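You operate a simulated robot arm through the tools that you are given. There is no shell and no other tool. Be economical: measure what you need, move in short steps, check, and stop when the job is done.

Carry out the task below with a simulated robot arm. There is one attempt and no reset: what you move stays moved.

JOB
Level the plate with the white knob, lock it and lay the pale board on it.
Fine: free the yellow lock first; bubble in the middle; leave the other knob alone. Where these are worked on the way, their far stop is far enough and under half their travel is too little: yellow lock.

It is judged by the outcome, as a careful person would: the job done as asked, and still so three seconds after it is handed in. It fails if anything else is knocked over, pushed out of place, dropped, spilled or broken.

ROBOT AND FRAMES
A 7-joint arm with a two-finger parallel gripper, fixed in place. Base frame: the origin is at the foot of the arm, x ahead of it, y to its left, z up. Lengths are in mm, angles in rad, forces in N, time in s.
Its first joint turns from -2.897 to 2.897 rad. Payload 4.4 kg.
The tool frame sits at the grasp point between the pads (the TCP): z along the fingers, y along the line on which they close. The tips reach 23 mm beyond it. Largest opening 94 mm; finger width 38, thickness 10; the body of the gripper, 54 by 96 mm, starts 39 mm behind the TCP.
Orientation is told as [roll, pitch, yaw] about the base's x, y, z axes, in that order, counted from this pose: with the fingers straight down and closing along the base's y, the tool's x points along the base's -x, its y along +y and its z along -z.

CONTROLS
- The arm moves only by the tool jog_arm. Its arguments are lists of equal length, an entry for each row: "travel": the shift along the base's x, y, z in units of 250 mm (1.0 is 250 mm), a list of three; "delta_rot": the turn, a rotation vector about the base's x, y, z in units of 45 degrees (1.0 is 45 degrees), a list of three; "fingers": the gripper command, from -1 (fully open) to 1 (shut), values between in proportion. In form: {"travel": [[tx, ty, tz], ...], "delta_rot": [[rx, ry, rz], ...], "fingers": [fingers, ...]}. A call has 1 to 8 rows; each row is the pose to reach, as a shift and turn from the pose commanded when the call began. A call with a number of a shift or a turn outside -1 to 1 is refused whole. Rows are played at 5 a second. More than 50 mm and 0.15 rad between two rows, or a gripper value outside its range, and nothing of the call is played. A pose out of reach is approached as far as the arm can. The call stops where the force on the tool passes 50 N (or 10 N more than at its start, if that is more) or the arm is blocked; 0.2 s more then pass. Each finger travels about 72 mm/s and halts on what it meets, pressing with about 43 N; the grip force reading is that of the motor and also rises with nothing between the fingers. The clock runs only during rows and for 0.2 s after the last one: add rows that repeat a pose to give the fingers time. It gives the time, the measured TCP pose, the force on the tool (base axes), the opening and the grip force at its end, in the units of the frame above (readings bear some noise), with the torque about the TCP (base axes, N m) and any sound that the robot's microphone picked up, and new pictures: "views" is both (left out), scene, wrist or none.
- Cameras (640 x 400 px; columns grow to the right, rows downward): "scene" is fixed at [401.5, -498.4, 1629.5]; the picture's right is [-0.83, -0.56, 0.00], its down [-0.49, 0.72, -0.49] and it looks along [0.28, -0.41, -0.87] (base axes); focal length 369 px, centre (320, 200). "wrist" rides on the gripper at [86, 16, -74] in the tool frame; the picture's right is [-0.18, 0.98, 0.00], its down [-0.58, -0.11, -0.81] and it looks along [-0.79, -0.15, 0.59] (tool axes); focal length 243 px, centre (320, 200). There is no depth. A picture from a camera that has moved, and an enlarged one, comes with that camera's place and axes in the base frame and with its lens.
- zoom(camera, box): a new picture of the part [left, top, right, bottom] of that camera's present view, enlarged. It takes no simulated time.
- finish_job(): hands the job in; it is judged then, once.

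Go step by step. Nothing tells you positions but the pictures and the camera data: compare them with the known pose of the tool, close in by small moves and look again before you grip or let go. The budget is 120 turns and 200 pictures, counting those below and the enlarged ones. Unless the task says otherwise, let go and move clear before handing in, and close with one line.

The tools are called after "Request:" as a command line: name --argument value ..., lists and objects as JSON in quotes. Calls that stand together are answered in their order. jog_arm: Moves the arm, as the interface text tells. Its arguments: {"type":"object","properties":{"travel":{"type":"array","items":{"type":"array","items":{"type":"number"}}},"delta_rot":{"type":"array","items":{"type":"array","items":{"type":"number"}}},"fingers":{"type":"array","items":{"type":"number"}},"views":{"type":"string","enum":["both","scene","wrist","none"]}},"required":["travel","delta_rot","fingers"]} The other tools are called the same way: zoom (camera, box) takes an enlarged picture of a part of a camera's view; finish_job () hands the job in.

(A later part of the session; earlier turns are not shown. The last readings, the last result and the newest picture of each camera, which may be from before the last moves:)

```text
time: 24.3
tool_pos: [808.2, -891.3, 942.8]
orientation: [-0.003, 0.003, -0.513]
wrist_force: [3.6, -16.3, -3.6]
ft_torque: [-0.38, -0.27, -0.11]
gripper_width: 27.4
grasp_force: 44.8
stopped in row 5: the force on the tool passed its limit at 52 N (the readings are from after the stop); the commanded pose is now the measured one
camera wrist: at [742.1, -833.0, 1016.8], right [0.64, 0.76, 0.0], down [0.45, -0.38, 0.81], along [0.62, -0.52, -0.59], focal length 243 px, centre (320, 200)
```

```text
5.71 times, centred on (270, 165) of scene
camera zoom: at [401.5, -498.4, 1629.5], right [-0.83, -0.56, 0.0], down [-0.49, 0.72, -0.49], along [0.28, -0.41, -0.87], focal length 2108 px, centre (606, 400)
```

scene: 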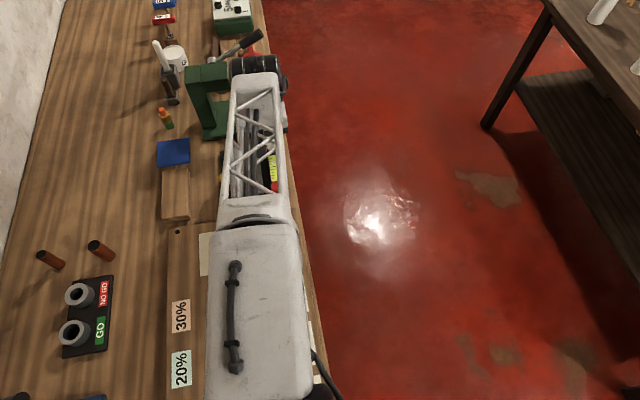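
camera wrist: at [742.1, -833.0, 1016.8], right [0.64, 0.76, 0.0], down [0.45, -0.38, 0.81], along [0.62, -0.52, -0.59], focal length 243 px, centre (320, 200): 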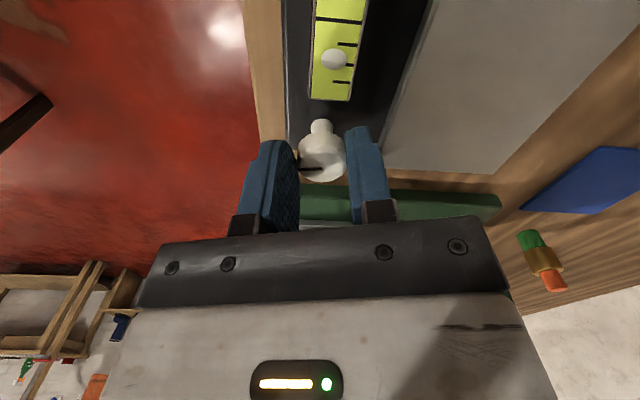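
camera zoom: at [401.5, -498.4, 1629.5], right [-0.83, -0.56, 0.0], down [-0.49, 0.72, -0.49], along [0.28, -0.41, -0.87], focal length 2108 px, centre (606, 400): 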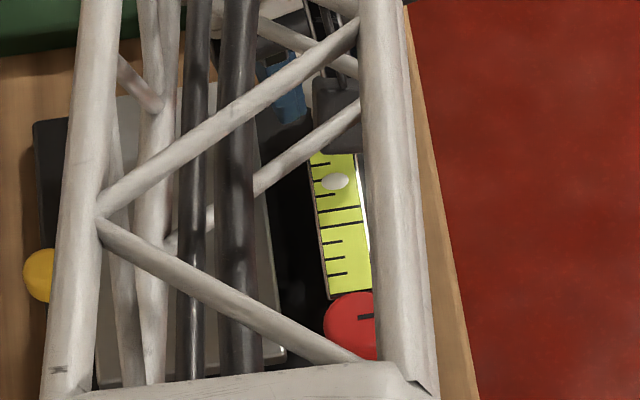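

The knob turns with the gripper; counter-clockwise moved the bubble slightly the wrong way. I turn it clockwise now.

Request:
jog_arm --travel '[[0, -0.001, 0], [0, -0.001, 0], [0, -0.001, 0], [0, -0.001, 0], [0, -0.001, 0], [0, -0.001, 0], [0, -0.001, 0], [0, -0.001, 0]]' --delta_rot '[[0, 0, -0.12], [0, 0, -0.25], [0, 0, -0.37], [0, 0, -0.5], [0, 0, -0.62], [0, 0, -0.75], [0, 0, -0.87], [0, 0, -1.0]]' --fingers '[1, 1, 1, 1, 1, 1, 1, 1]' --views "wrist"

Request:
zoom --camera "scene" --box '[240, 130, 300, 200]'

```text
time: 25.9
tool_pos: [812.6, -888.9, 942.2]
orientation: [-0.001, 0.0, -1.169]
wrist_force: [12.1, -1.0, -1.7]
ft_torque: [0.25, -0.39, 0.09]
gripper_width: 27.4
grasp_force: 44.6
stopped in row 7: the force on the tool passed its limit at 52 N (the readings are from after the stop); the commanded pose is now the measured one
camera wrist: at [793.4, -801.2, 1016.8], right [0.98, 0.21, 0.0], down [0.13, -0.58, 0.81], along [0.17, -0.79, -0.59], focal length 243 px, centre (320, 200)
```

wrist: 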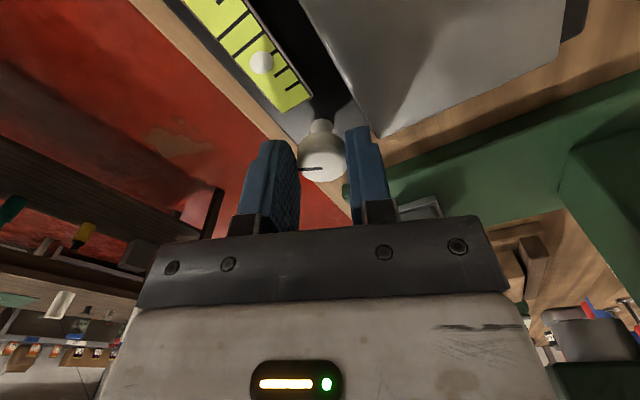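

```text
5.71 times, centred on (270, 165) of scene
camera zoom: at [401.5, -498.4, 1629.5], right [-0.83, -0.56, 0.0], down [-0.49, 0.72, -0.49], along [0.28, -0.41, -0.87], focal length 2108 px, centre (606, 400)
```

zoom: 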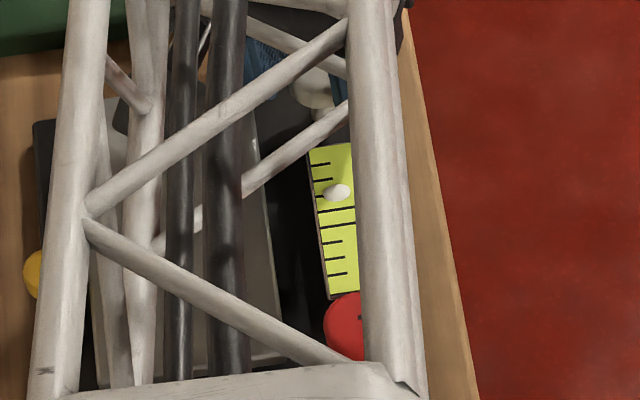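

The bubble moves the right way (about 17 px/rad; ~1.5 rad more). My TCP is ~7 mm off the knob axis (estimated at (814,-896.6)), so I release, re-centre, and re-grip at a more positive yaw.

Request:
jog_arm --travel '[[0, 0, 0], [0, 0, 0.02], [0, 0, 0.06], [0, 0, 0.12], [0, -0.01, 0.16], [0.006, -0.03, 0.16], [0.006, -0.03, 0.16], [0.006, -0.03, 0.16]]' --delta_rot '[[0, 0, 0], [0, 0, 0], [0, 0, 0.12], [0, 0, 0.28], [0, 0, 0.45], [0, 0, 0.63], [0, 0, 0.81], [0, 0, 0.99]]' --fingers '[0.27, 0.24, 0.24, 0.24, 0.24, 0.2, 0.2, 0.2]' --views "none"

Request:
jog_arm --travel '[[0, 0, 0], [0, 0, 0], [0, 0, 0], [0, 0, 0], [0, 0, 0], [0, 0, 0]]' --delta_rot '[[0, 0, 0.18], [0, 0, 0.36], [0, 0, 0.54], [0, 0, 0.72], [0, 0, 0.9], [0, 0, 0.98]]' --fingers '[0.2, 0.2, 0.2, 0.2, 0.2, 0.2]' --views "both"

Request:
zoom --camera "wrist" --box '[220, 0, 420, 200]'

```text
time: 27.6
tool_pos: [813.3, -896.6, 982.6]
orientation: [0.0, 0.001, -0.39]
wrist_force: [-0.3, 0.0, 0.0]
ft_torque: [0.01, 0.01, 0.01]
gripper_width: 37.6
grasp_force: 0.1
```

```text
time: 29.1
tool_pos: [813.7, -899.2, 982.0]
orientation: [0.0, 0.002, 0.378]
wrist_force: [0.0, 0.9, -0.2]
ft_torque: [0.03, -0.04, 0.01]
gripper_width: 37.5
grasp_force: 0.1
camera wrist: at [726.7, -913.1, 1057.4], right [-0.19, 0.98, 0.0], down [0.58, 0.11, 0.81], along [0.79, 0.15, -0.59], focal length 243 px, centre (320, 200)
```

scene: 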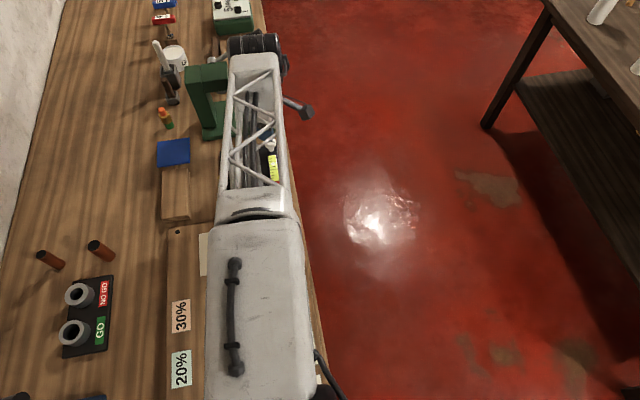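
wrist: 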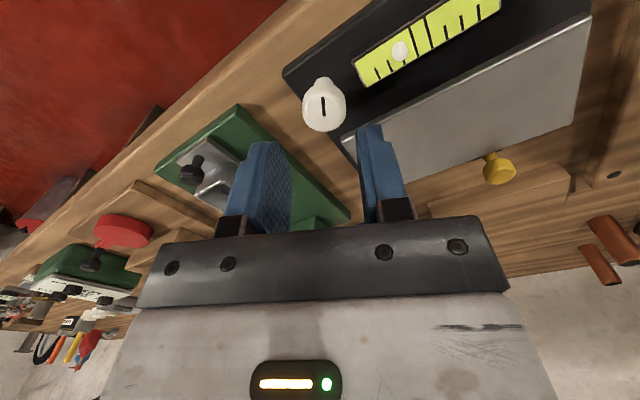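

```text
2.00 times, centred on (320, 100) of wrist
camera zoom: at [726.7, -913.1, 1057.4], right [-0.19, 0.98, 0.0], down [0.58, 0.11, 0.81], along [0.79, 0.15, -0.59], focal length 485 px, centre (320, 400)
```

zoom: 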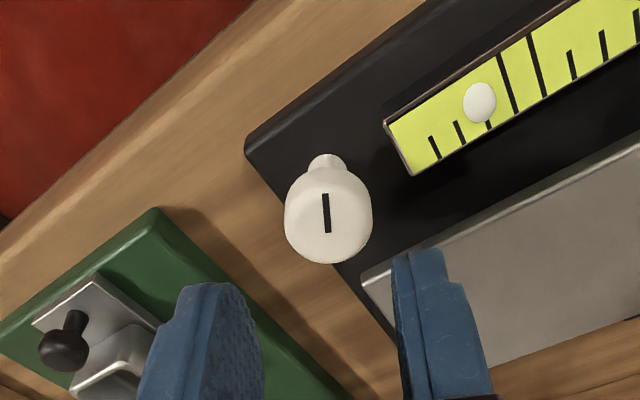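

Knob axis ≈ (814.4,-894). I centre and descend onto it.

Request:
jog_arm --travel '[[0.003, 0.021, -0.04], [0.003, 0.021, -0.1], [0.003, 0.021, -0.15], [0.003, 0.021, -0.186], [0.003, 0.021, -0.186]]' --delta_rot '[[0, 0, 0], [0, 0, 0], [0, 0, 0], [0, 0, 0], [0, 0, 0]]' --fingers '[0.2, 0.2, 0.2, 0.2, 0.2]' --views "wrist"

Request:
zoom --camera "wrist" --box '[220, 40, 420, 240]'

```text
time: 30.2
tool_pos: [814.0, -892.1, 934.4]
orientation: [-0.002, 0.002, 0.378]
wrist_force: [-0.5, -0.1, 0.7]
ft_torque: [-0.01, 0.01, 0.01]
gripper_width: 37.9
grasp_force: 0.1
camera wrist: at [727.8, -906.5, 1010.3], right [-0.19, 0.98, 0.0], down [0.58, 0.11, 0.81], along [0.79, 0.15, -0.59], focal length 243 px, centre (320, 200)
```

wrist: 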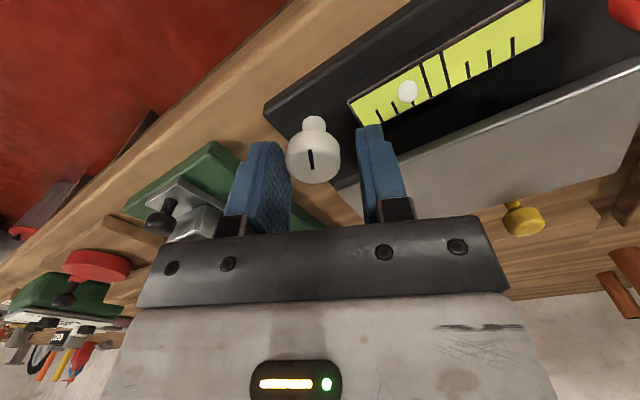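

```text
2.00 times, centred on (320, 140) of wrist
camera zoom: at [727.8, -906.5, 1010.3], right [-0.19, 0.98, 0.0], down [0.58, 0.11, 0.81], along [0.79, 0.15, -0.59], focal length 485 px, centre (320, 320)
```

zoom: 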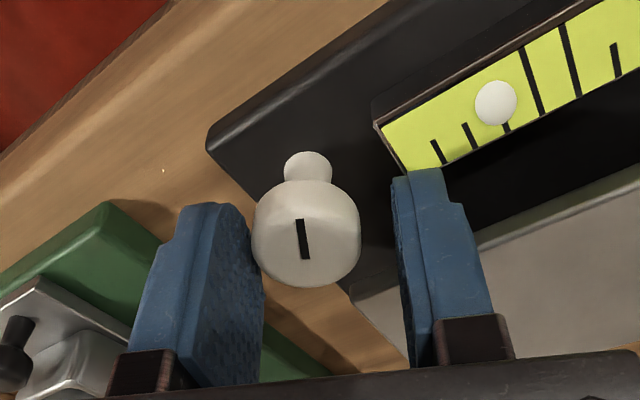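

Request:
jog_arm --travel '[[0.01, -0.01, 0], [0.01, -0.01, 0], [0.01, -0.01, 0], [0.01, -0.01, 0]]' --delta_rot '[[0, 0, 0], [0, 0, 0], [0, 0, 0], [0, 0, 0]]' --fingers '[0.2, 0.6, 1, 1]' --views "wrist"

Request:
zoom --camera "wrist" --box '[220, 40, 420, 240]'

```text
time: 31.2
tool_pos: [815.5, -894.5, 935.2]
orientation: [-0.002, 0.0, 0.376]
wrist_force: [13.8, -33.0, -7.2]
ft_torque: [-0.3, -0.27, 0.05]
gripper_width: 27.6
grasp_force: 45.3
camera wrist: at [729.9, -909.2, 1010.3], right [-0.19, 0.98, 0.0], down [0.58, 0.11, 0.81], along [0.79, 0.15, -0.59], focal length 243 px, centre (320, 200)
```

wrist: 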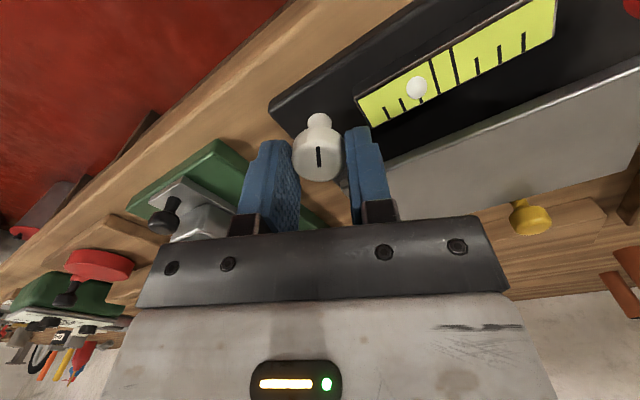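

```text
2.00 times, centred on (320, 140) of wrist
camera zoom: at [729.9, -909.2, 1010.3], right [-0.19, 0.98, 0.0], down [0.58, 0.11, 0.81], along [0.79, 0.15, -0.59], focal length 485 px, centre (320, 320)
```

zoom: 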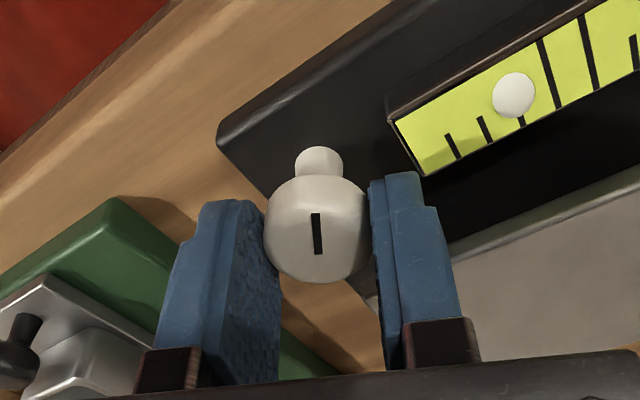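

Request:
jog_arm --travel '[[0.003, -0.008, 0], [0.003, -0.008, 0], [0.003, -0.008, 0], [0.003, -0.008, 0], [0.003, -0.008, 0], [0.003, -0.008, 0]]' --delta_rot '[[0, 0, 0], [0, 0, -0.12], [0, 0, -0.24], [0, 0, -0.36], [0, 0, -0.48], [0, 0, -0.6]]' --fingers '[1, 1, 1, 1, 1, 1]' --views "none"

Request:
zoom --camera "wrist" --box '[220, 0, 420, 200]'

Request:
zoom --camera "scene" --box '[240, 130, 300, 200]'

```text
time: 32.0
tool_pos: [817.9, -894.4, 935.9]
orientation: [0.003, 0.003, 0.247]
wrist_force: [-16.6, 19.1, 3.6]
ft_torque: [0.22, 0.25, 0.22]
gripper_width: 26.8
grasp_force: 45.0
stopped in row 3: the force on the tool passed its limit at 60 N (the readings are from after the stop); the commanded pose is now the measured one
```

```text
2.00 times, centred on (320, 100) of wrist
camera zoom: at [730.2, -898.2, 1010.5], right [-0.06, 1.0, 0.0], down [0.59, 0.03, 0.8], along [0.8, 0.05, -0.59], focal length 485 px, centre (320, 400)
```

zoom: 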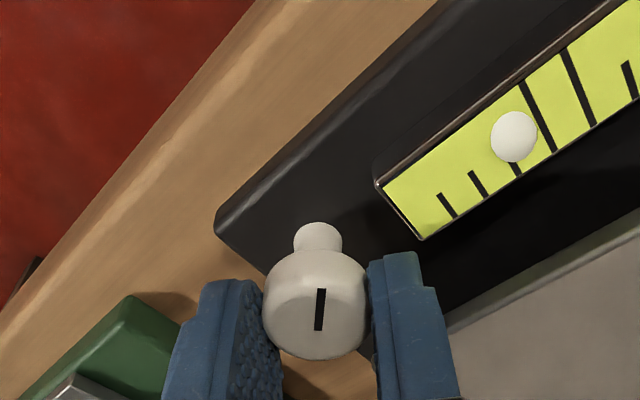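

```text
5.71 times, centred on (270, 165) of scene
camera zoom: at [401.5, -498.4, 1629.5], right [-0.83, -0.56, 0.0], down [-0.49, 0.72, -0.49], along [0.28, -0.41, -0.87], focal length 2108 px, centre (606, 400)
```

zoom: 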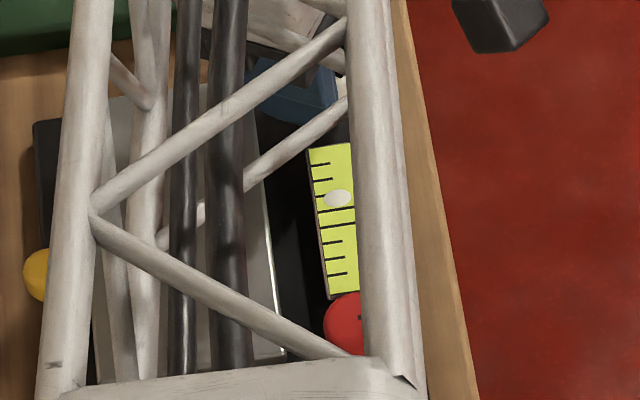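

Request:
jog_arm --travel '[[-0.002, 0.003, 0], [-0.002, 0.003, 0], [-0.002, 0.003, 0]]' --delta_rot '[[0, 0, 0], [0, 0, -0.12], [0, 0, -0.24]]' --fingers '[1, 1, 1]' --views "none"

```text
time: 32.8
tool_pos: [816.2, -896.0, 935.7]
orientation: [0.004, 0.003, 0.055]
wrist_force: [-34.3, 20.4, 10.0]
ft_torque: [0.2, 1.9, 0.7]
gripper_width: 27.0
grasp_force: 44.6
```

Request:
zoom --camera "wrist" --box '[170, 0, 470, 240]'

Request:
zoom --camera "scene" --box '[240, 130, 300, 200]'

```text
1.67 times, centred on (320, 120) of wrist
camera zoom: at [729.0, -882.1, 1010.4], right [0.13, 0.99, 0.0], down [0.59, -0.08, 0.8], along [0.8, -0.1, -0.59], focal length 404 px, centre (320, 333)
```

zoom: 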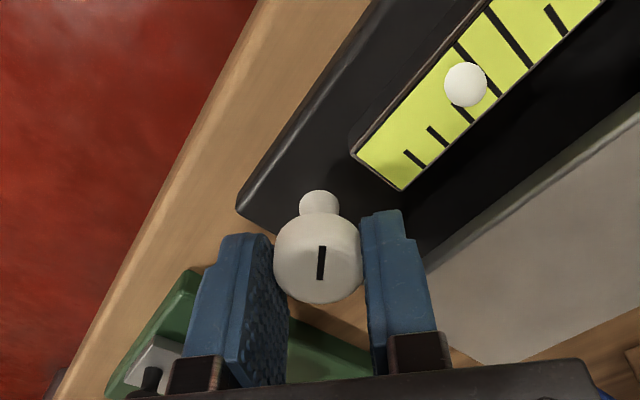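

```text
5.71 times, centred on (270, 165) of scene
camera zoom: at [401.5, -498.4, 1629.5], right [-0.83, -0.56, 0.0], down [-0.49, 0.72, -0.49], along [0.28, -0.41, -0.87], focal length 2108 px, centre (606, 400)
```

zoom: 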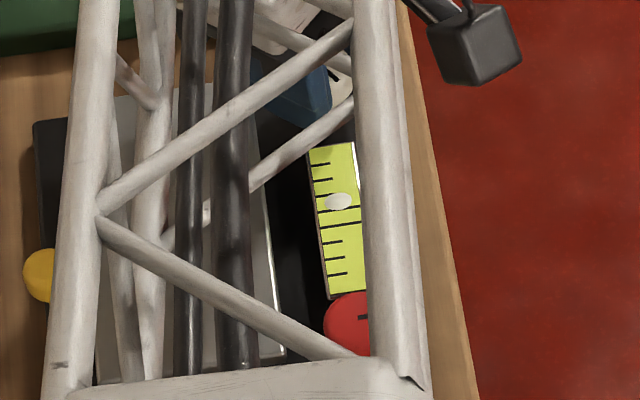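

Request:
jog_arm --travel '[[-0.006, 0.003, 0], [-0.006, 0.003, 0], [-0.006, 0.003, 0]]' --delta_rot '[[0, 0, 0], [0, 0, -0.12], [0, 0, -0.24]]' --fingers '[1, 1, 1]' --views "none"

```text
time: 33.6
tool_pos: [815.3, -894.7, 935.4]
orientation: [0.001, 0.002, -0.134]
wrist_force: [-26.2, -0.3, 9.9]
ft_torque: [-0.32, 0.45, 0.0]
gripper_width: 26.9
grasp_force: 45.3
```

Request:
jog_arm --travel '[[-0.006, 0.0, 0], [-0.006, 0.0, 0], [-0.006, 0.0, 0], [-0.006, 0.0, 0]]' --delta_rot '[[0, 0, 0], [0, 0, -0.12], [0, 0, -0.24], [0, 0, -0.36]]' --fingers '[1, 1, 1, 1]' --views "none"

Request:
zoom --camera "scene" --box '[240, 130, 300, 200]'

Request:
zoom --camera "wrist" --box '[220, 0, 420, 200]'

```text
time: 34.2
tool_pos: [814.5, -896.0, 935.7]
orientation: [0.0, 0.001, -0.232]
wrist_force: [9.4, -14.2, -5.7]
ft_torque: [-0.54, 0.11, -0.05]
gripper_width: 27.1
grasp_force: 44.7
stopped in row 3: the force on the tool passed its limit at 53 N (the readings are from after the stop); the commanded pose is now the measured one
```

```text
5.71 times, centred on (270, 165) of scene
camera zoom: at [401.5, -498.4, 1629.5], right [-0.83, -0.56, 0.0], down [-0.49, 0.72, -0.49], along [0.28, -0.41, -0.87], focal length 2108 px, centre (606, 400)
```

zoom: 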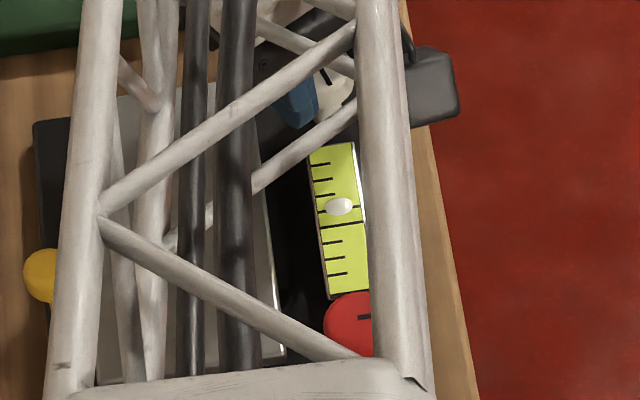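

```text
2.00 times, centred on (320, 100) of wrist
camera zoom: at [734.4, -857.7, 1009.9], right [0.4, 0.92, 0.0], down [0.54, -0.24, 0.81], along [0.74, -0.33, -0.59], focal length 485 px, centre (320, 400)
```

zoom: 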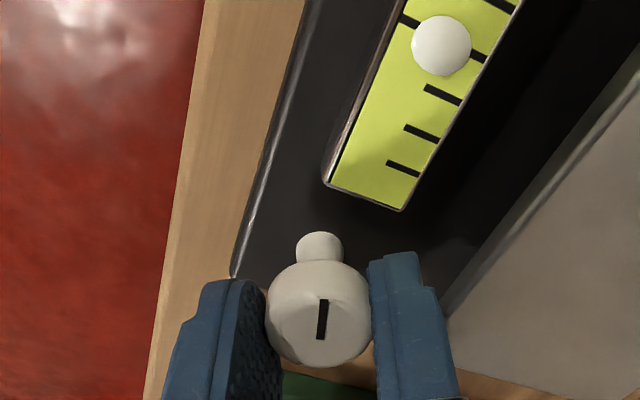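

Request:
jog_arm --travel '[[0.001, -0.002, 0], [0.001, -0.002, 0], [0.001, -0.002, 0]]' --delta_rot '[[0, 0, 0], [0, 0, -0.12], [0, 0, -0.24]]' --fingers '[1, 1, 1]' --views "none"

```text
time: 35.0
tool_pos: [814.5, -895.4, 935.9]
orientation: [-0.001, 0.0, -0.42]
wrist_force: [16.0, -25.5, -7.3]
ft_torque: [-0.59, -0.4, 0.01]
gripper_width: 27.1
grasp_force: 45.2
```

Request:
jog_arm --travel '[[0.003, -0.005, 0], [0.003, -0.005, 0], [0.003, -0.005, 0]]' --delta_rot '[[0, 0, 0], [0, 0, -0.12], [0, 0, -0.24]]' --fingers '[1, 1, 1]' --views "none"

Request:
zoom --camera "scene" --box '[255, 150, 290, 185]'

```text
time: 35.8
tool_pos: [815.5, -894.8, 935.1]
orientation: [0.001, 0.001, -0.608]
wrist_force: [-25.4, 30.4, -3.7]
ft_torque: [0.39, 0.56, -0.02]
gripper_width: 27.1
grasp_force: 45.1
```

```text
11.43 times, centred on (272, 168) of scene
camera zoom: at [401.5, -498.4, 1629.5], right [-0.83, -0.56, 0.0], down [-0.49, 0.72, -0.49], along [0.28, -0.41, -0.87], focal length 4215 px, centre (863, 571)
```

zoom: 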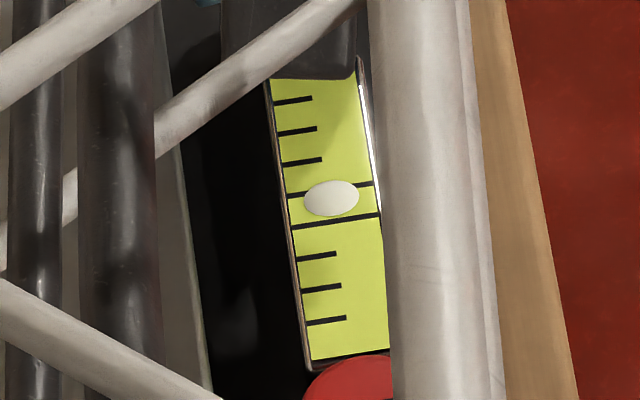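

Request:
jog_arm --travel '[[-0.003, 0.004, 0], [-0.003, 0.004, 0], [-0.003, 0.004, 0]]' --delta_rot '[[0, 0, -0.06], [0, 0, -0.18], [0, 0, -0.28]]' --fingers '[1, 1, 1]' --views "wrist"

Request:
zoom --camera "scene" --box '[255, 150, 290, 185]'

```text
time: 36.6
tool_pos: [815.2, -894.8, 935.1]
orientation: [0.0, -0.003, -0.827]
wrist_force: [24.7, -26.8, -9.9]
ft_torque: [-0.77, -0.07, -0.02]
gripper_width: 27.0
grasp_force: 45.2
camera wrist: at [768.3, -818.5, 1010.2], right [0.85, 0.53, 0.0], down [0.31, -0.5, 0.81], along [0.43, -0.68, -0.59], focal length 243 px, centre (320, 200)
```

wrist: 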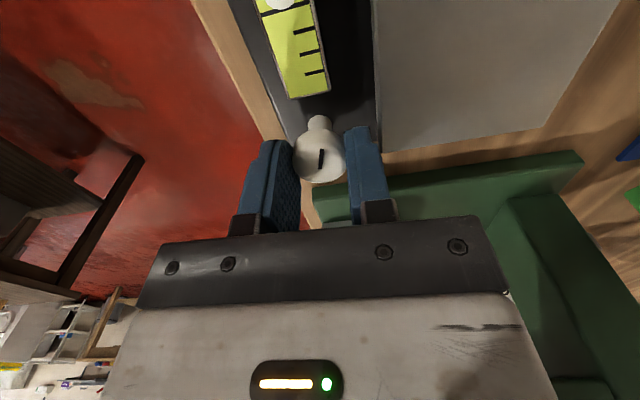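

```text
11.43 times, centred on (272, 168) of scene
camera zoom: at [401.5, -498.4, 1629.5], right [-0.83, -0.56, 0.0], down [-0.49, 0.72, -0.49], along [0.28, -0.41, -0.87], focal length 4215 px, centre (863, 571)
```

zoom: 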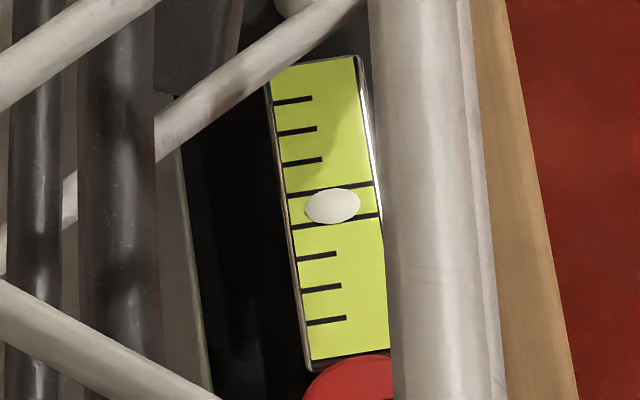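

The bubble sits between the centre lines. I release the knob, lift, and check it unloaded.

Request:
jog_arm --travel '[[0, 0, 0], [0, 0, 0], [0, 0, 0.02], [0, 0, 0.1], [0, 0, 0.25], [-0.1, 0.1, 0.35]]' --delta_rot '[[0, 0, 0], [0, 0, 0], [0, 0, 0], [0, 0, 0], [0, 0, 0], [0, 0, 0]]' --fingers '[0.25, 0.25, 0.25, 0.25, 0.25, 0.25]' --views "both"

Request:
zoom --camera "scene" --box '[255, 150, 290, 185]'

Request:
zoom --camera "wrist" --box '[220, 0, 320, 100]'

```text
time: 38.0
tool_pos: [792.3, -870.6, 1020.8]
orientation: [-0.001, 0.001, -0.828]
wrist_force: [-0.4, -0.2, -1.4]
ft_torque: [0.02, -0.02, 0.0]
gripper_width: 35.2
grasp_force: 0.2
camera wrist: at [745.3, -793.1, 1097.0], right [0.85, 0.53, 0.0], down [0.31, -0.5, 0.8], along [0.43, -0.68, -0.59], focal length 243 px, centre (320, 200)
```

scene: 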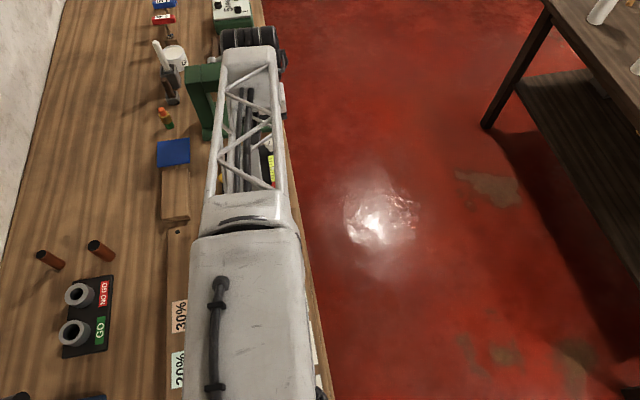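
wrist: 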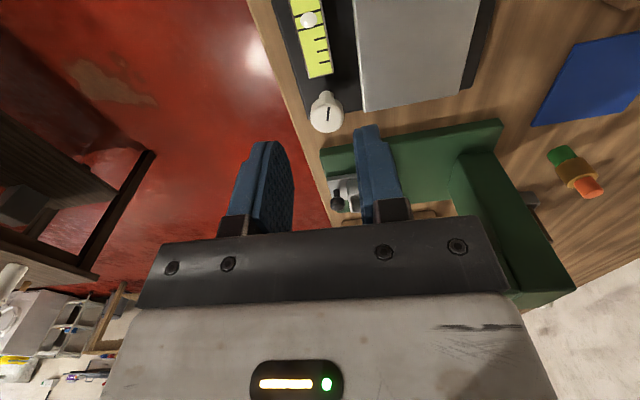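

```text
11.43 times, centred on (272, 168) of scene
camera zoom: at [401.5, -498.4, 1629.5], right [-0.83, -0.56, 0.0], down [-0.49, 0.72, -0.49], along [0.28, -0.41, -0.87], focal length 4215 px, centre (863, 571)
```

zoom: 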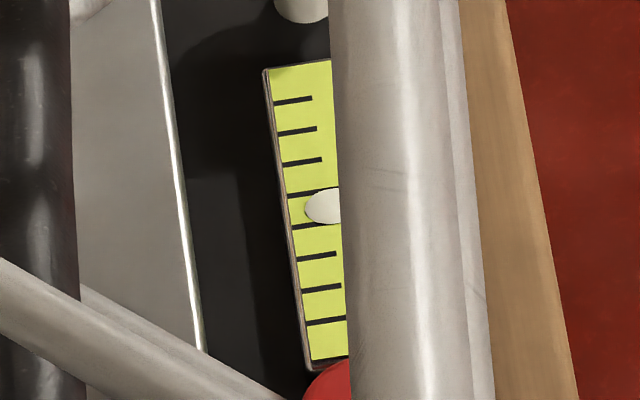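

```text
4.00 times, centred on (270, 50) of wrist
camera zoom: at [745.3, -793.1, 1097.0], right [0.85, 0.53, 0.0], down [0.31, -0.5, 0.8], along [0.43, -0.68, -0.59], focal length 970 px, centre (520, 800)
```

zoom: 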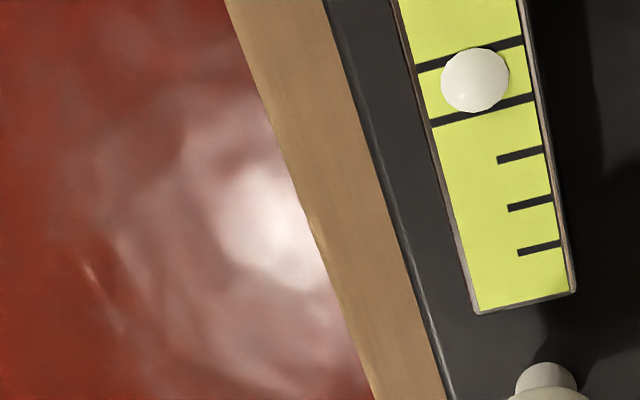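

Unloaded, the bubble stays between the centre lines. I go back to the yellow lock (now at ≈(834,-750)) with +45° yaw to relock it.

Request:
jog_arm --travel '[[0, 0.08, 0], [0, 0.16, 0], [0, 0.24, 0], [0, 0.32, 0], [0.04, 0.4, 0], [0.08, 0.46, 0], [0.12, 0.48, 0], [0.16, 0.48, 0]]' --delta_rot '[[0, 0, 0.12], [0, 0, 0.24], [0, 0, 0.36], [0, 0, 0.5], [0, 0, 0.62], [0, 0, 0.75], [0, 0, 0.88], [0, 0, 1.0]]' --fingers '[0, -0.2, -0.2, -0.2, -0.2, -0.2, -0.2, -0.2]' --views "none"

Request:
jog_arm --travel '[[0, 0, 0], [0, 0, 0], [0, 0, 0], [0, 0, 0], [0, 0, 0], [0, 0, 0], [0, 0, 0], [0, 0, -0.16]]' --delta_rot '[[0, 0, 0.14], [0, 0, 0.28], [0, 0, 0.42], [0, 0, 0.56], [0, 0, 0.7], [0, 0, 0.85], [0, 0, 1.0], [0, 0, 1.0]]' --fingers '[-0.2, -0.2, -0.2, -0.2, -0.2, -0.2, -0.2, -0.2]'

```text
time: 39.8
tool_pos: [830.0, -749.9, 1025.2]
orientation: [0.001, 0.0, -0.041]
wrist_force: [0.4, 0.3, 0.5]
ft_torque: [0.01, 0.0, 0.05]
gripper_width: 56.5
grasp_force: 0.1
```

```text
time: 41.6
tool_pos: [831.2, -749.1, 984.0]
orientation: [0.0, -0.001, 0.745]
wrist_force: [0.1, 0.5, 1.6]
ft_torque: [0.01, 0.01, 0.03]
gripper_width: 56.3
grasp_force: 0.0
camera wrist: at [758.1, -793.2, 1058.6], right [-0.53, 0.85, 0.0], down [0.5, 0.32, 0.81], along [0.68, 0.43, -0.59], focal length 243 px, centre (320, 200)
```

scene: 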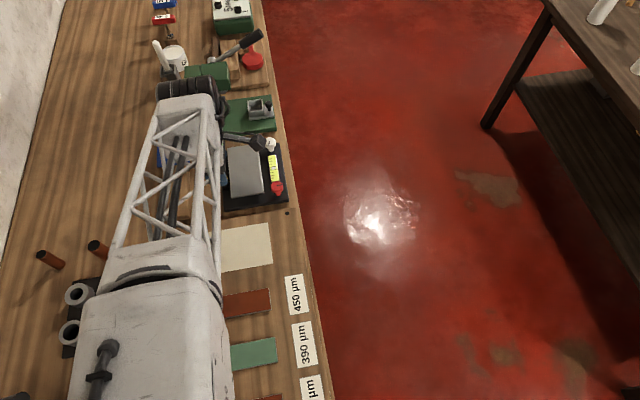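
wrist: 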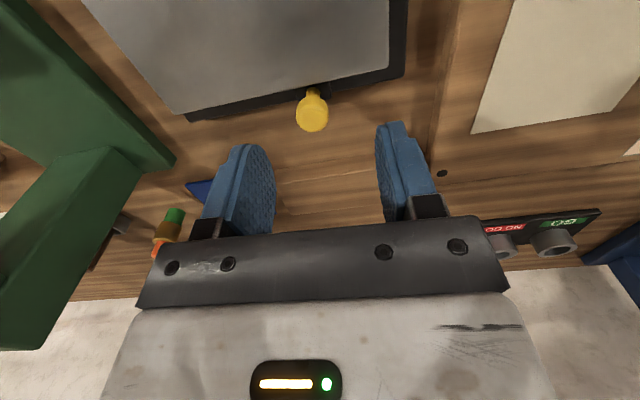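

Now the vial is unobstructed in the scene view; I check it precisely.

Request:
zoom --camera "scene" --box '[255, 150, 290, 185]'

```text
11.43 times, centred on (272, 168) of scene
camera zoom: at [401.5, -498.4, 1629.5], right [-0.83, -0.56, 0.0], down [-0.49, 0.72, -0.49], along [0.28, -0.41, -0.87], focal length 4215 px, centre (863, 571)
```

zoom: 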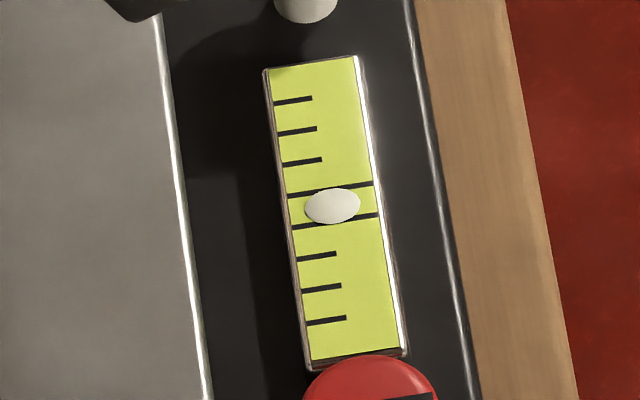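

Bubble is exactly centred. I descend onto the lock head and grip it.

Request:
jog_arm --travel '[[0.01, -0.007, -0.06], [0.01, -0.007, -0.12], [0.01, -0.007, -0.168], [0.01, -0.007, -0.168], [0.01, -0.007, -0.168], [0.01, -0.007, -0.168], [0.01, -0.007, -0.168]]' --delta_rot '[[0, 0, 0.02], [0, 0, 0.04], [0, 0, 0.05], [0, 0, 0.05], [0, 0, 0.05], [0, 0, 0.05], [0, 0, 0.05]]' --fingers '[-0.2, -0.2, -0.2, 0.2, 0.7, 1, 1]' --views "wrist"

```text
time: 43.2
tool_pos: [834.4, -752.2, 941.7]
orientation: [-0.002, 0.001, 0.782]
wrist_force: [35.3, -32.1, -5.7]
ft_torque: [-0.33, -0.44, -0.06]
gripper_width: 18.9
grasp_force: 45.3
camera wrist: at [761.3, -798.7, 1016.7], right [-0.56, 0.83, 0.0], down [0.49, 0.33, 0.81], along [0.67, 0.45, -0.59], focal length 243 px, centre (320, 200)
```

wrist: 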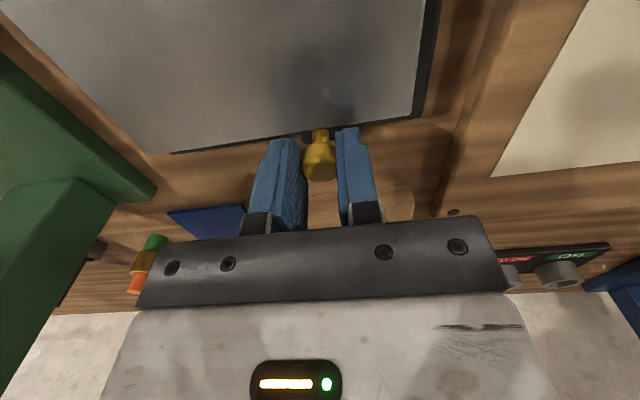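

Request:
jog_arm --travel '[[0.016, -0.016, 0.002], [0.032, -0.032, 0.002], [0.05, -0.05, 0.002], [0.066, -0.066, 0.002], [0.084, -0.082, 0.002], [0.1, -0.098, 0.002], [0.11, -0.108, 0.002], [0.118, -0.116, 0.002]]' --delta_rot '[[0, 0, 0], [0, 0, 0], [0, 0, 0], [0, 0, 0], [0, 0, 0], [0, 0, 0], [0, 0, 0], [0, 0, 0]]' --fingers '[1, 1, 1, 1, 1, 1, 1, 1]' --views "wrist"

```text
time: 45.0
tool_pos: [862.6, -781.0, 941.9]
orientation: [0.001, 0.0, 0.784]
wrist_force: [13.8, 13.9, 4.4]
ft_torque: [-0.05, -0.46, -0.04]
gripper_width: 18.7
grasp_force: 44.8
camera wrist: at [790.3, -827.8, 1016.7], right [-0.56, 0.83, 0.0], down [0.49, 0.33, 0.81], along [0.67, 0.45, -0.59], focal length 243 px, centre (320, 200)
```

wrist: 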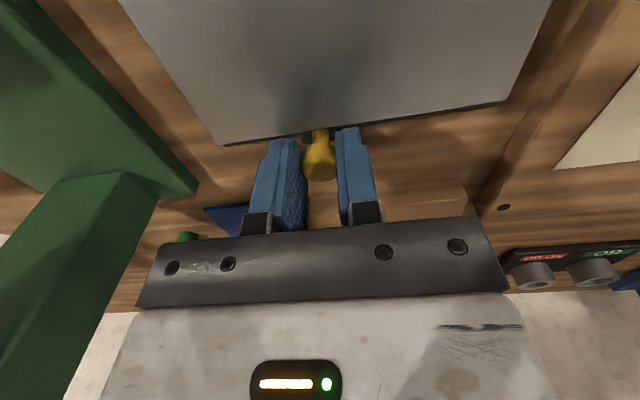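

Nearly at the original position; I push gently to the far stop, then release and rise.

Request:
jog_arm --travel '[[0.004, -0.004, 0], [0.008, -0.008, 0], [0.012, -0.012, 0], [0.012, -0.012, 0]]' --delta_rot '[[0, 0, 0], [0, 0, 0], [0, 0, 0], [0, 0, 0]]' --fingers '[1, 1, 1, 1]' --views "none"

Request:
jog_arm --travel '[[0, 0, 0], [0, 0, 0], [0, 0, 0], [0, 0, 0.08], [0, 0, 0.24], [0, 0, 0.4]]' --delta_rot '[[0, 0, 0], [0, 0, 0], [0, 0, 0], [0, 0, 0], [0, 0, 0], [0, 0, 0]]' --fingers '[0.3, -0.1, -0.2, -0.2, -0.2, -0.2]' --views "both"

Request:
zoom --camera "scene" --box '[255, 150, 290, 185]'

Request:
zoom --camera "wrist" --box '[200, 0, 500, 240]'

```text
time: 45.9
tool_pos: [864.9, -781.8, 941.8]
orientation: [0.006, -0.001, 0.783]
wrist_force: [-18.7, 24.6, 5.8]
ft_torque: [0.27, 0.15, 0.04]
gripper_width: 18.6
grasp_force: 45.6
stopped in row 4: the force on the tool passed its limit at 54 N (the readings are from after the stop); the commanded pose is now the measured one
```

```text
time: 47.3
tool_pos: [864.6, -781.1, 1041.8]
orientation: [0.005, 0.001, 0.782]
wrist_force: [-0.2, -0.5, -0.5]
ft_torque: [0.0, 0.0, 0.01]
gripper_width: 56.3
grasp_force: 0.1
camera wrist: at [792.4, -828.7, 1115.8], right [-0.56, 0.83, 0.01], down [0.49, 0.33, 0.81], along [0.66, 0.46, -0.59], focal length 243 px, centre (320, 200)
```

scene: 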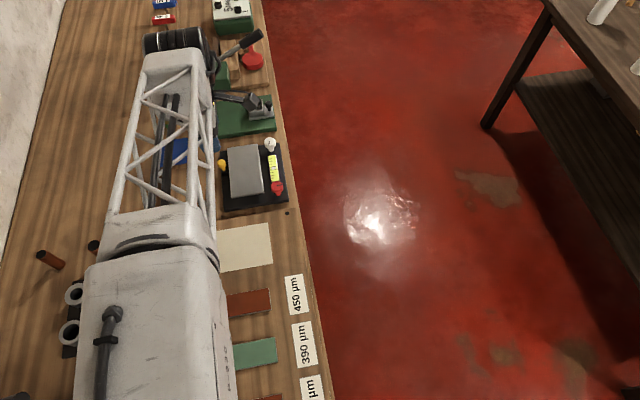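
wrist: 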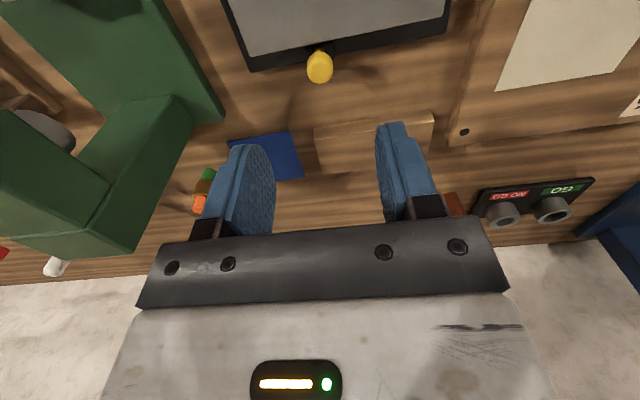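

```text
11.43 times, centred on (272, 168) of scene
camera zoom: at [401.5, -498.4, 1629.5], right [-0.83, -0.56, 0.0], down [-0.49, 0.72, -0.49], along [0.28, -0.41, -0.87], focal length 4215 px, centre (863, 571)
```

zoom: 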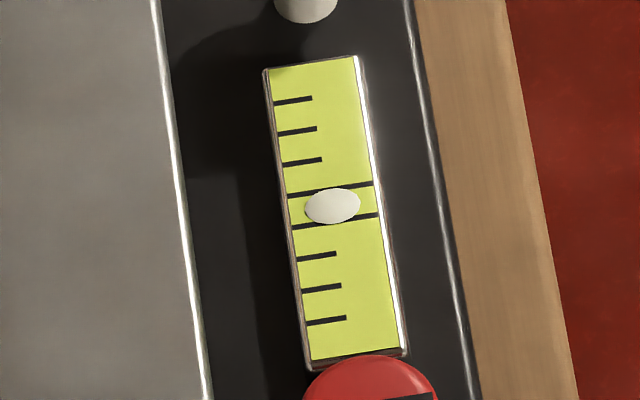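

```text
1.67 times, centred on (350, 120) of wrist
camera zoom: at [792.4, -828.7, 1115.8], right [-0.56, 0.83, 0.01], down [0.49, 0.33, 0.81], along [0.66, 0.46, -0.59], focal length 404 px, centre (270, 333)
```

zoom: 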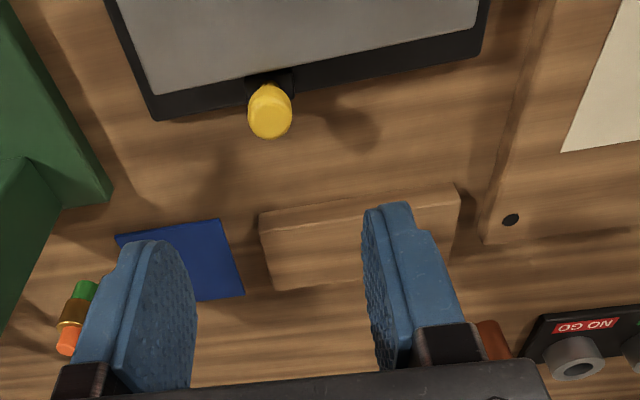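

Locked with the bubble still centred. The pale board is ~122×55×18 mm, centred ≈ (908,-670), long axis along the bench. I'll grip it across its width, ~25 mm toward its near end (so the fingers miss the lock head on placing); I rotate and move above it.

Request:
jog_arm --travel '[[0, 0.07, 0], [0.02, 0.14, 0], [0.04, 0.21, 0], [0.06, 0.28, 0], [0.08, 0.35, 0], [0.1, 0.42, 0], [0.1, 0.48, 0], [0.1, 0.514, 0]]' --delta_rot '[[0, 0, -0.12], [0, 0, -0.25], [0, 0, -0.37], [0, 0, -0.5], [0, 0, -0.62], [0, 0, -0.75], [0, 0, -0.87], [0, 0, -1.0]]' --fingers '[-0.4, -0.6, -0.8, -0.9, -0.9, -0.9, -0.9, -0.9]' --views "none"

Request:
jog_arm --travel '[[0, 0, 0], [0, 0, 0], [0, 0, 0], [0, 0, 0], [0, 0, 0], [0, 0, 0], [0, 0, 0], [0, 0, 0]]' --delta_rot '[[0, 0, -0.12], [0, 0, -0.25], [0, 0, -0.37], [0, 0, -0.5], [0, 0, -0.62], [0, 0, -0.75], [0, 0, -0.87], [0, 0, -0.985]]' --fingers '[-0.9, -0.9, -0.9, -0.9, -0.9, -0.9, -0.9, -0.9]'

Request:
zoom --camera "wrist" --box '[200, 0, 500, 240]'

```text
time: 49.1
tool_pos: [890.7, -656.9, 1040.6]
orientation: [0.004, 0.0, -0.001]
wrist_force: [-0.3, 0.9, -0.3]
ft_torque: [0.02, -0.01, -0.02]
gripper_width: 89.1
grasp_force: 0.1
```

```text
time: 50.9
tool_pos: [889.3, -654.5, 1041.1]
orientation: [0.004, 0.001, -0.777]
wrist_force: [0.2, 0.3, 0.1]
ft_torque: [0.0, 0.02, -0.01]
gripper_width: 89.3
grasp_force: 0.1
camera wrist: at [839.3, -580.9, 1116.2], right [0.82, 0.57, 0.0], down [0.34, -0.49, 0.81], along [0.46, -0.66, -0.59], focal length 243 px, centre (320, 200)
```

scene: 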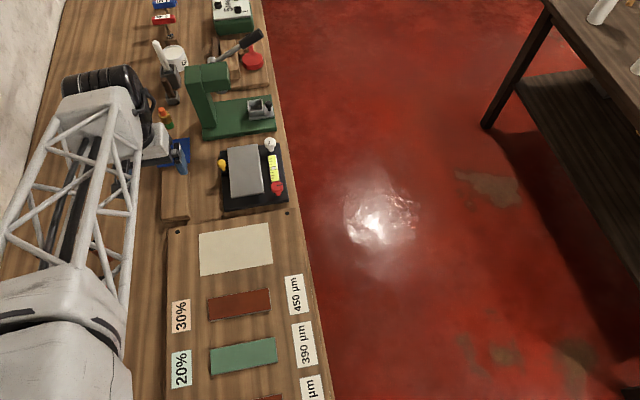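
wrist: 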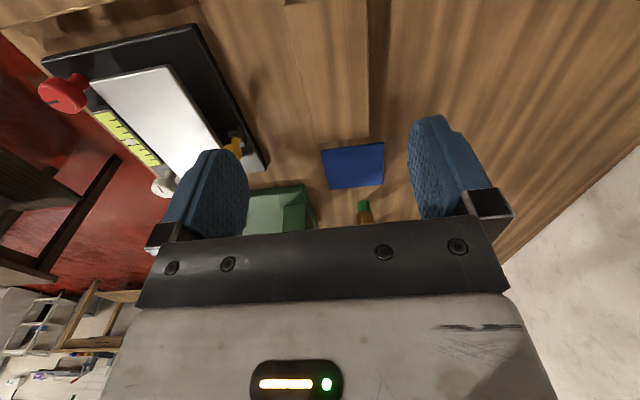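

```text
1.67 times, centred on (350, 120) of wrist
camera zoom: at [839.3, -580.9, 1116.2], right [0.82, 0.57, 0.0], down [0.34, -0.49, 0.81], along [0.46, -0.66, -0.59], focal length 404 px, centre (270, 333)
```

zoom: 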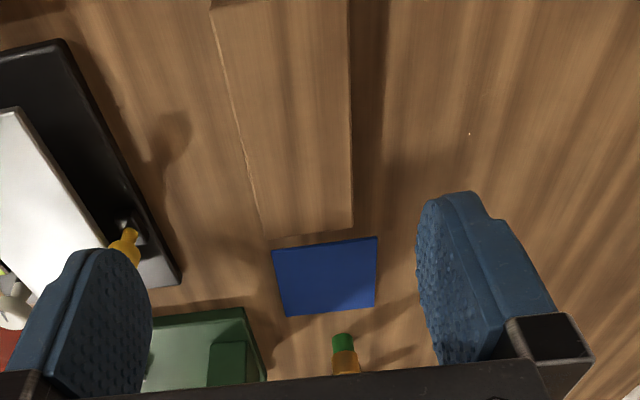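

Request:
jog_arm --travel '[[0.011, 0.016, -0.1], [0.011, 0.016, -0.22], [0.011, 0.016, -0.34], [0.011, 0.016, -0.4]]' --delta_rot '[[0, 0, 0], [0, 0, 0], [0, 0, 0], [0, 0, 0]]' --fingers '[-0.9, -0.9, -0.9, -0.9]'

Request:
zoom --camera "scene" --box '[150, 130, 310, 250]'

```text
time: 51.9
tool_pos: [894.8, -649.9, 940.6]
orientation: [0.003, -0.001, -0.775]
wrist_force: [-0.5, 0.3, 0.3]
ft_torque: [-0.03, -0.02, -0.01]
gripper_width: 89.2
grasp_force: 0.0
camera wrist: at [843.3, -576.0, 1015.6], right [0.82, 0.57, 0.0], down [0.34, -0.49, 0.81], along [0.46, -0.66, -0.59], focal length 243 px, centre (320, 200)
```

scene: 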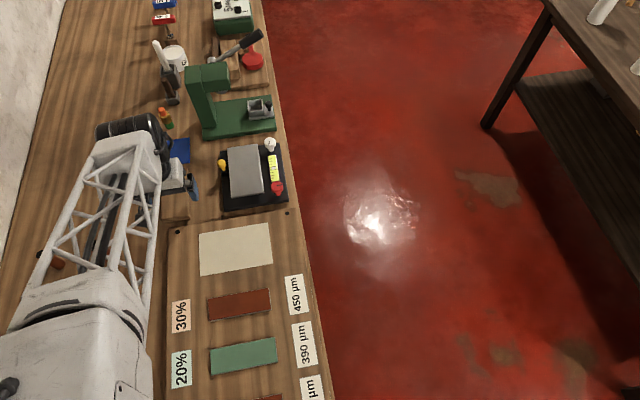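
wrist: 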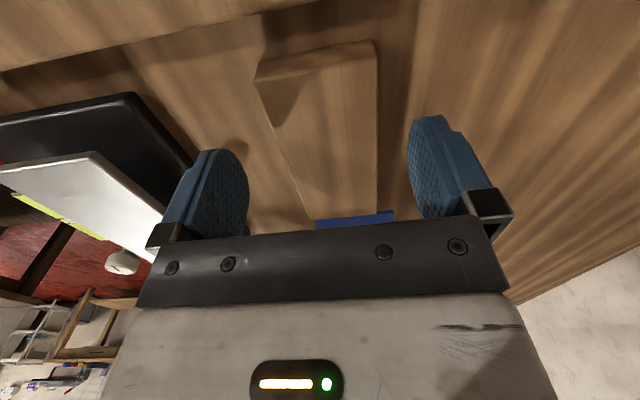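

```text
3.33 times, centred on (230, 190) of scene
camera zoom: at [401.5, -498.4, 1629.5], right [-0.83, -0.56, 0.0], down [-0.49, 0.72, -0.49], along [0.28, -0.41, -0.87], focal length 1229 px, centre (620, 233)
```

zoom: 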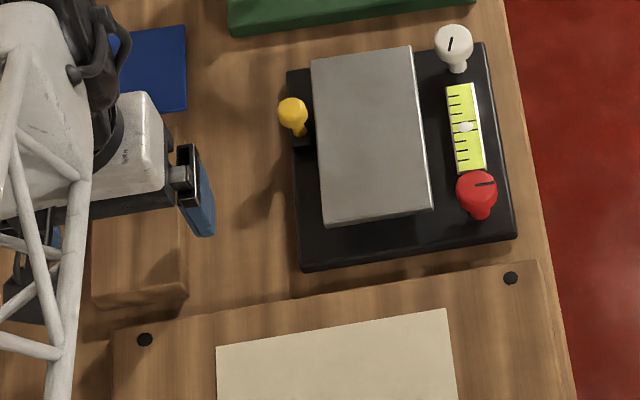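

Well aligned. Descend and close on the board.

Request:
jog_arm --travel '[[0, 0.007, -0.04], [0, 0.007, -0.076], [0, 0.007, -0.076], [0, 0.007, -0.076], [0, 0.007, -0.076], [0, 0.007, -0.076], [0, 0.007, -0.076]]' --delta_rot '[[0, 0, 0], [0, 0, 0], [0, 0, 0], [0, 0, 0], [0, 0, 0], [0, 0, 0], [0, 0, 0]]' --fingers '[-0.9, -0.9, -0.6, -0.3, 0.1, 0.6, 0.6]' --views "wrist"

```text
time: 53.5
tool_pos: [892.6, -648.4, 921.5]
orientation: [0.002, 0.0, -0.776]
wrist_force: [0.5, -0.2, 1.5]
ft_torque: [-0.1, -0.06, 0.03]
gripper_width: 59.1
grasp_force: 42.7
camera wrist: at [842.9, -574.4, 997.3], right [0.82, 0.57, 0.0], down [0.34, -0.49, 0.81], along [0.46, -0.66, -0.59], focal length 243 px, centre (320, 200)
```

wrist: 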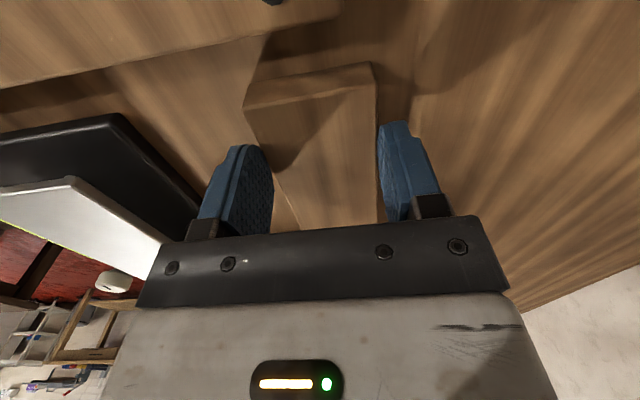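

Gripped (59 mm). Lift.

Request:
jog_arm --travel '[[0, 0, 0.0], [0, 0, 0.06], [0, 0, 0.16], [0, 0, 0.28], [0, 0, 0.36]]' --delta_rot '[[0, 0, 0], [0, 0, 0], [0, 0, 0], [0, 0, 0], [0, 0, 0]]' --fingers '[1, 1, 1, 1, 1]'

Request:
zoom --camera "scene" --box '[140, 110, 300, 230]'

```text
time: 54.7
tool_pos: [891.7, -646.9, 1011.7]
orientation: [0.004, 0.0, -0.775]
wrist_force: [0.3, 0.8, -2.2]
ft_torque: [0.02, 0.0, -0.02]
gripper_width: 59.0
grasp_force: 42.5
camera wrist: at [841.3, -573.1, 1087.1], right [0.82, 0.57, 0.0], down [0.34, -0.49, 0.81], along [0.46, -0.66, -0.59], focal length 243 px, centre (320, 200)
```

scene: 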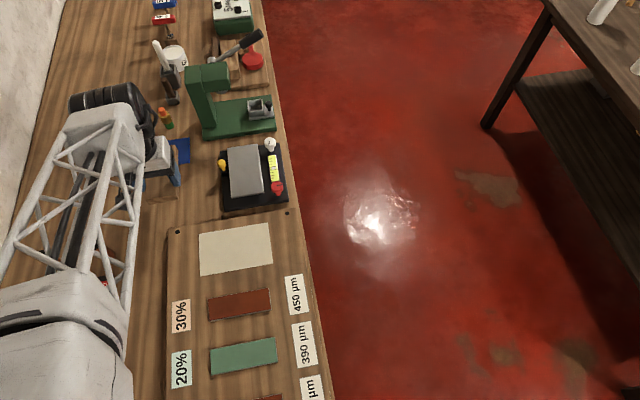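
wrist: 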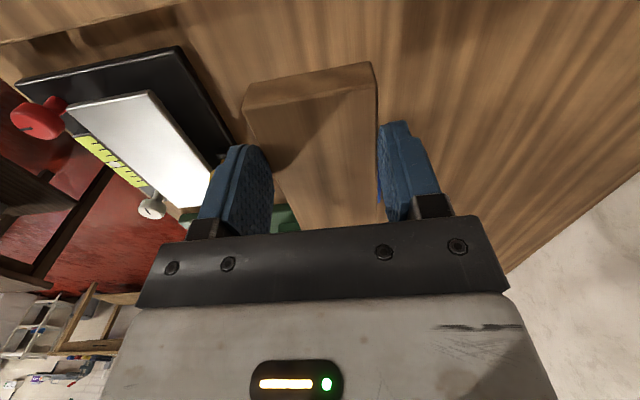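

```text
3.33 times, centred on (220, 170) of scene
camera zoom: at [401.5, -498.4, 1629.5], right [-0.83, -0.56, 0.0], down [-0.49, 0.72, -0.49], along [0.28, -0.41, -0.87], focal length 1229 px, centre (653, 300)
```

zoom: 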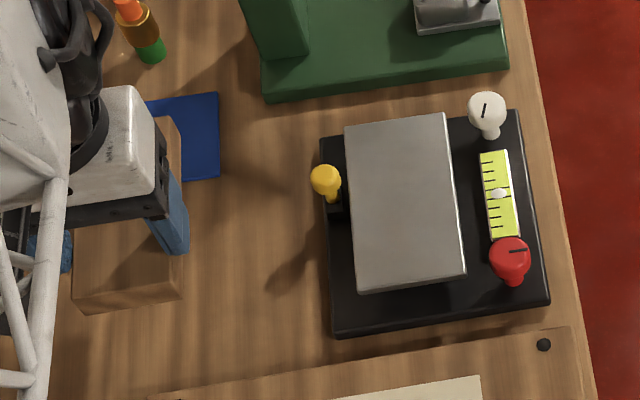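

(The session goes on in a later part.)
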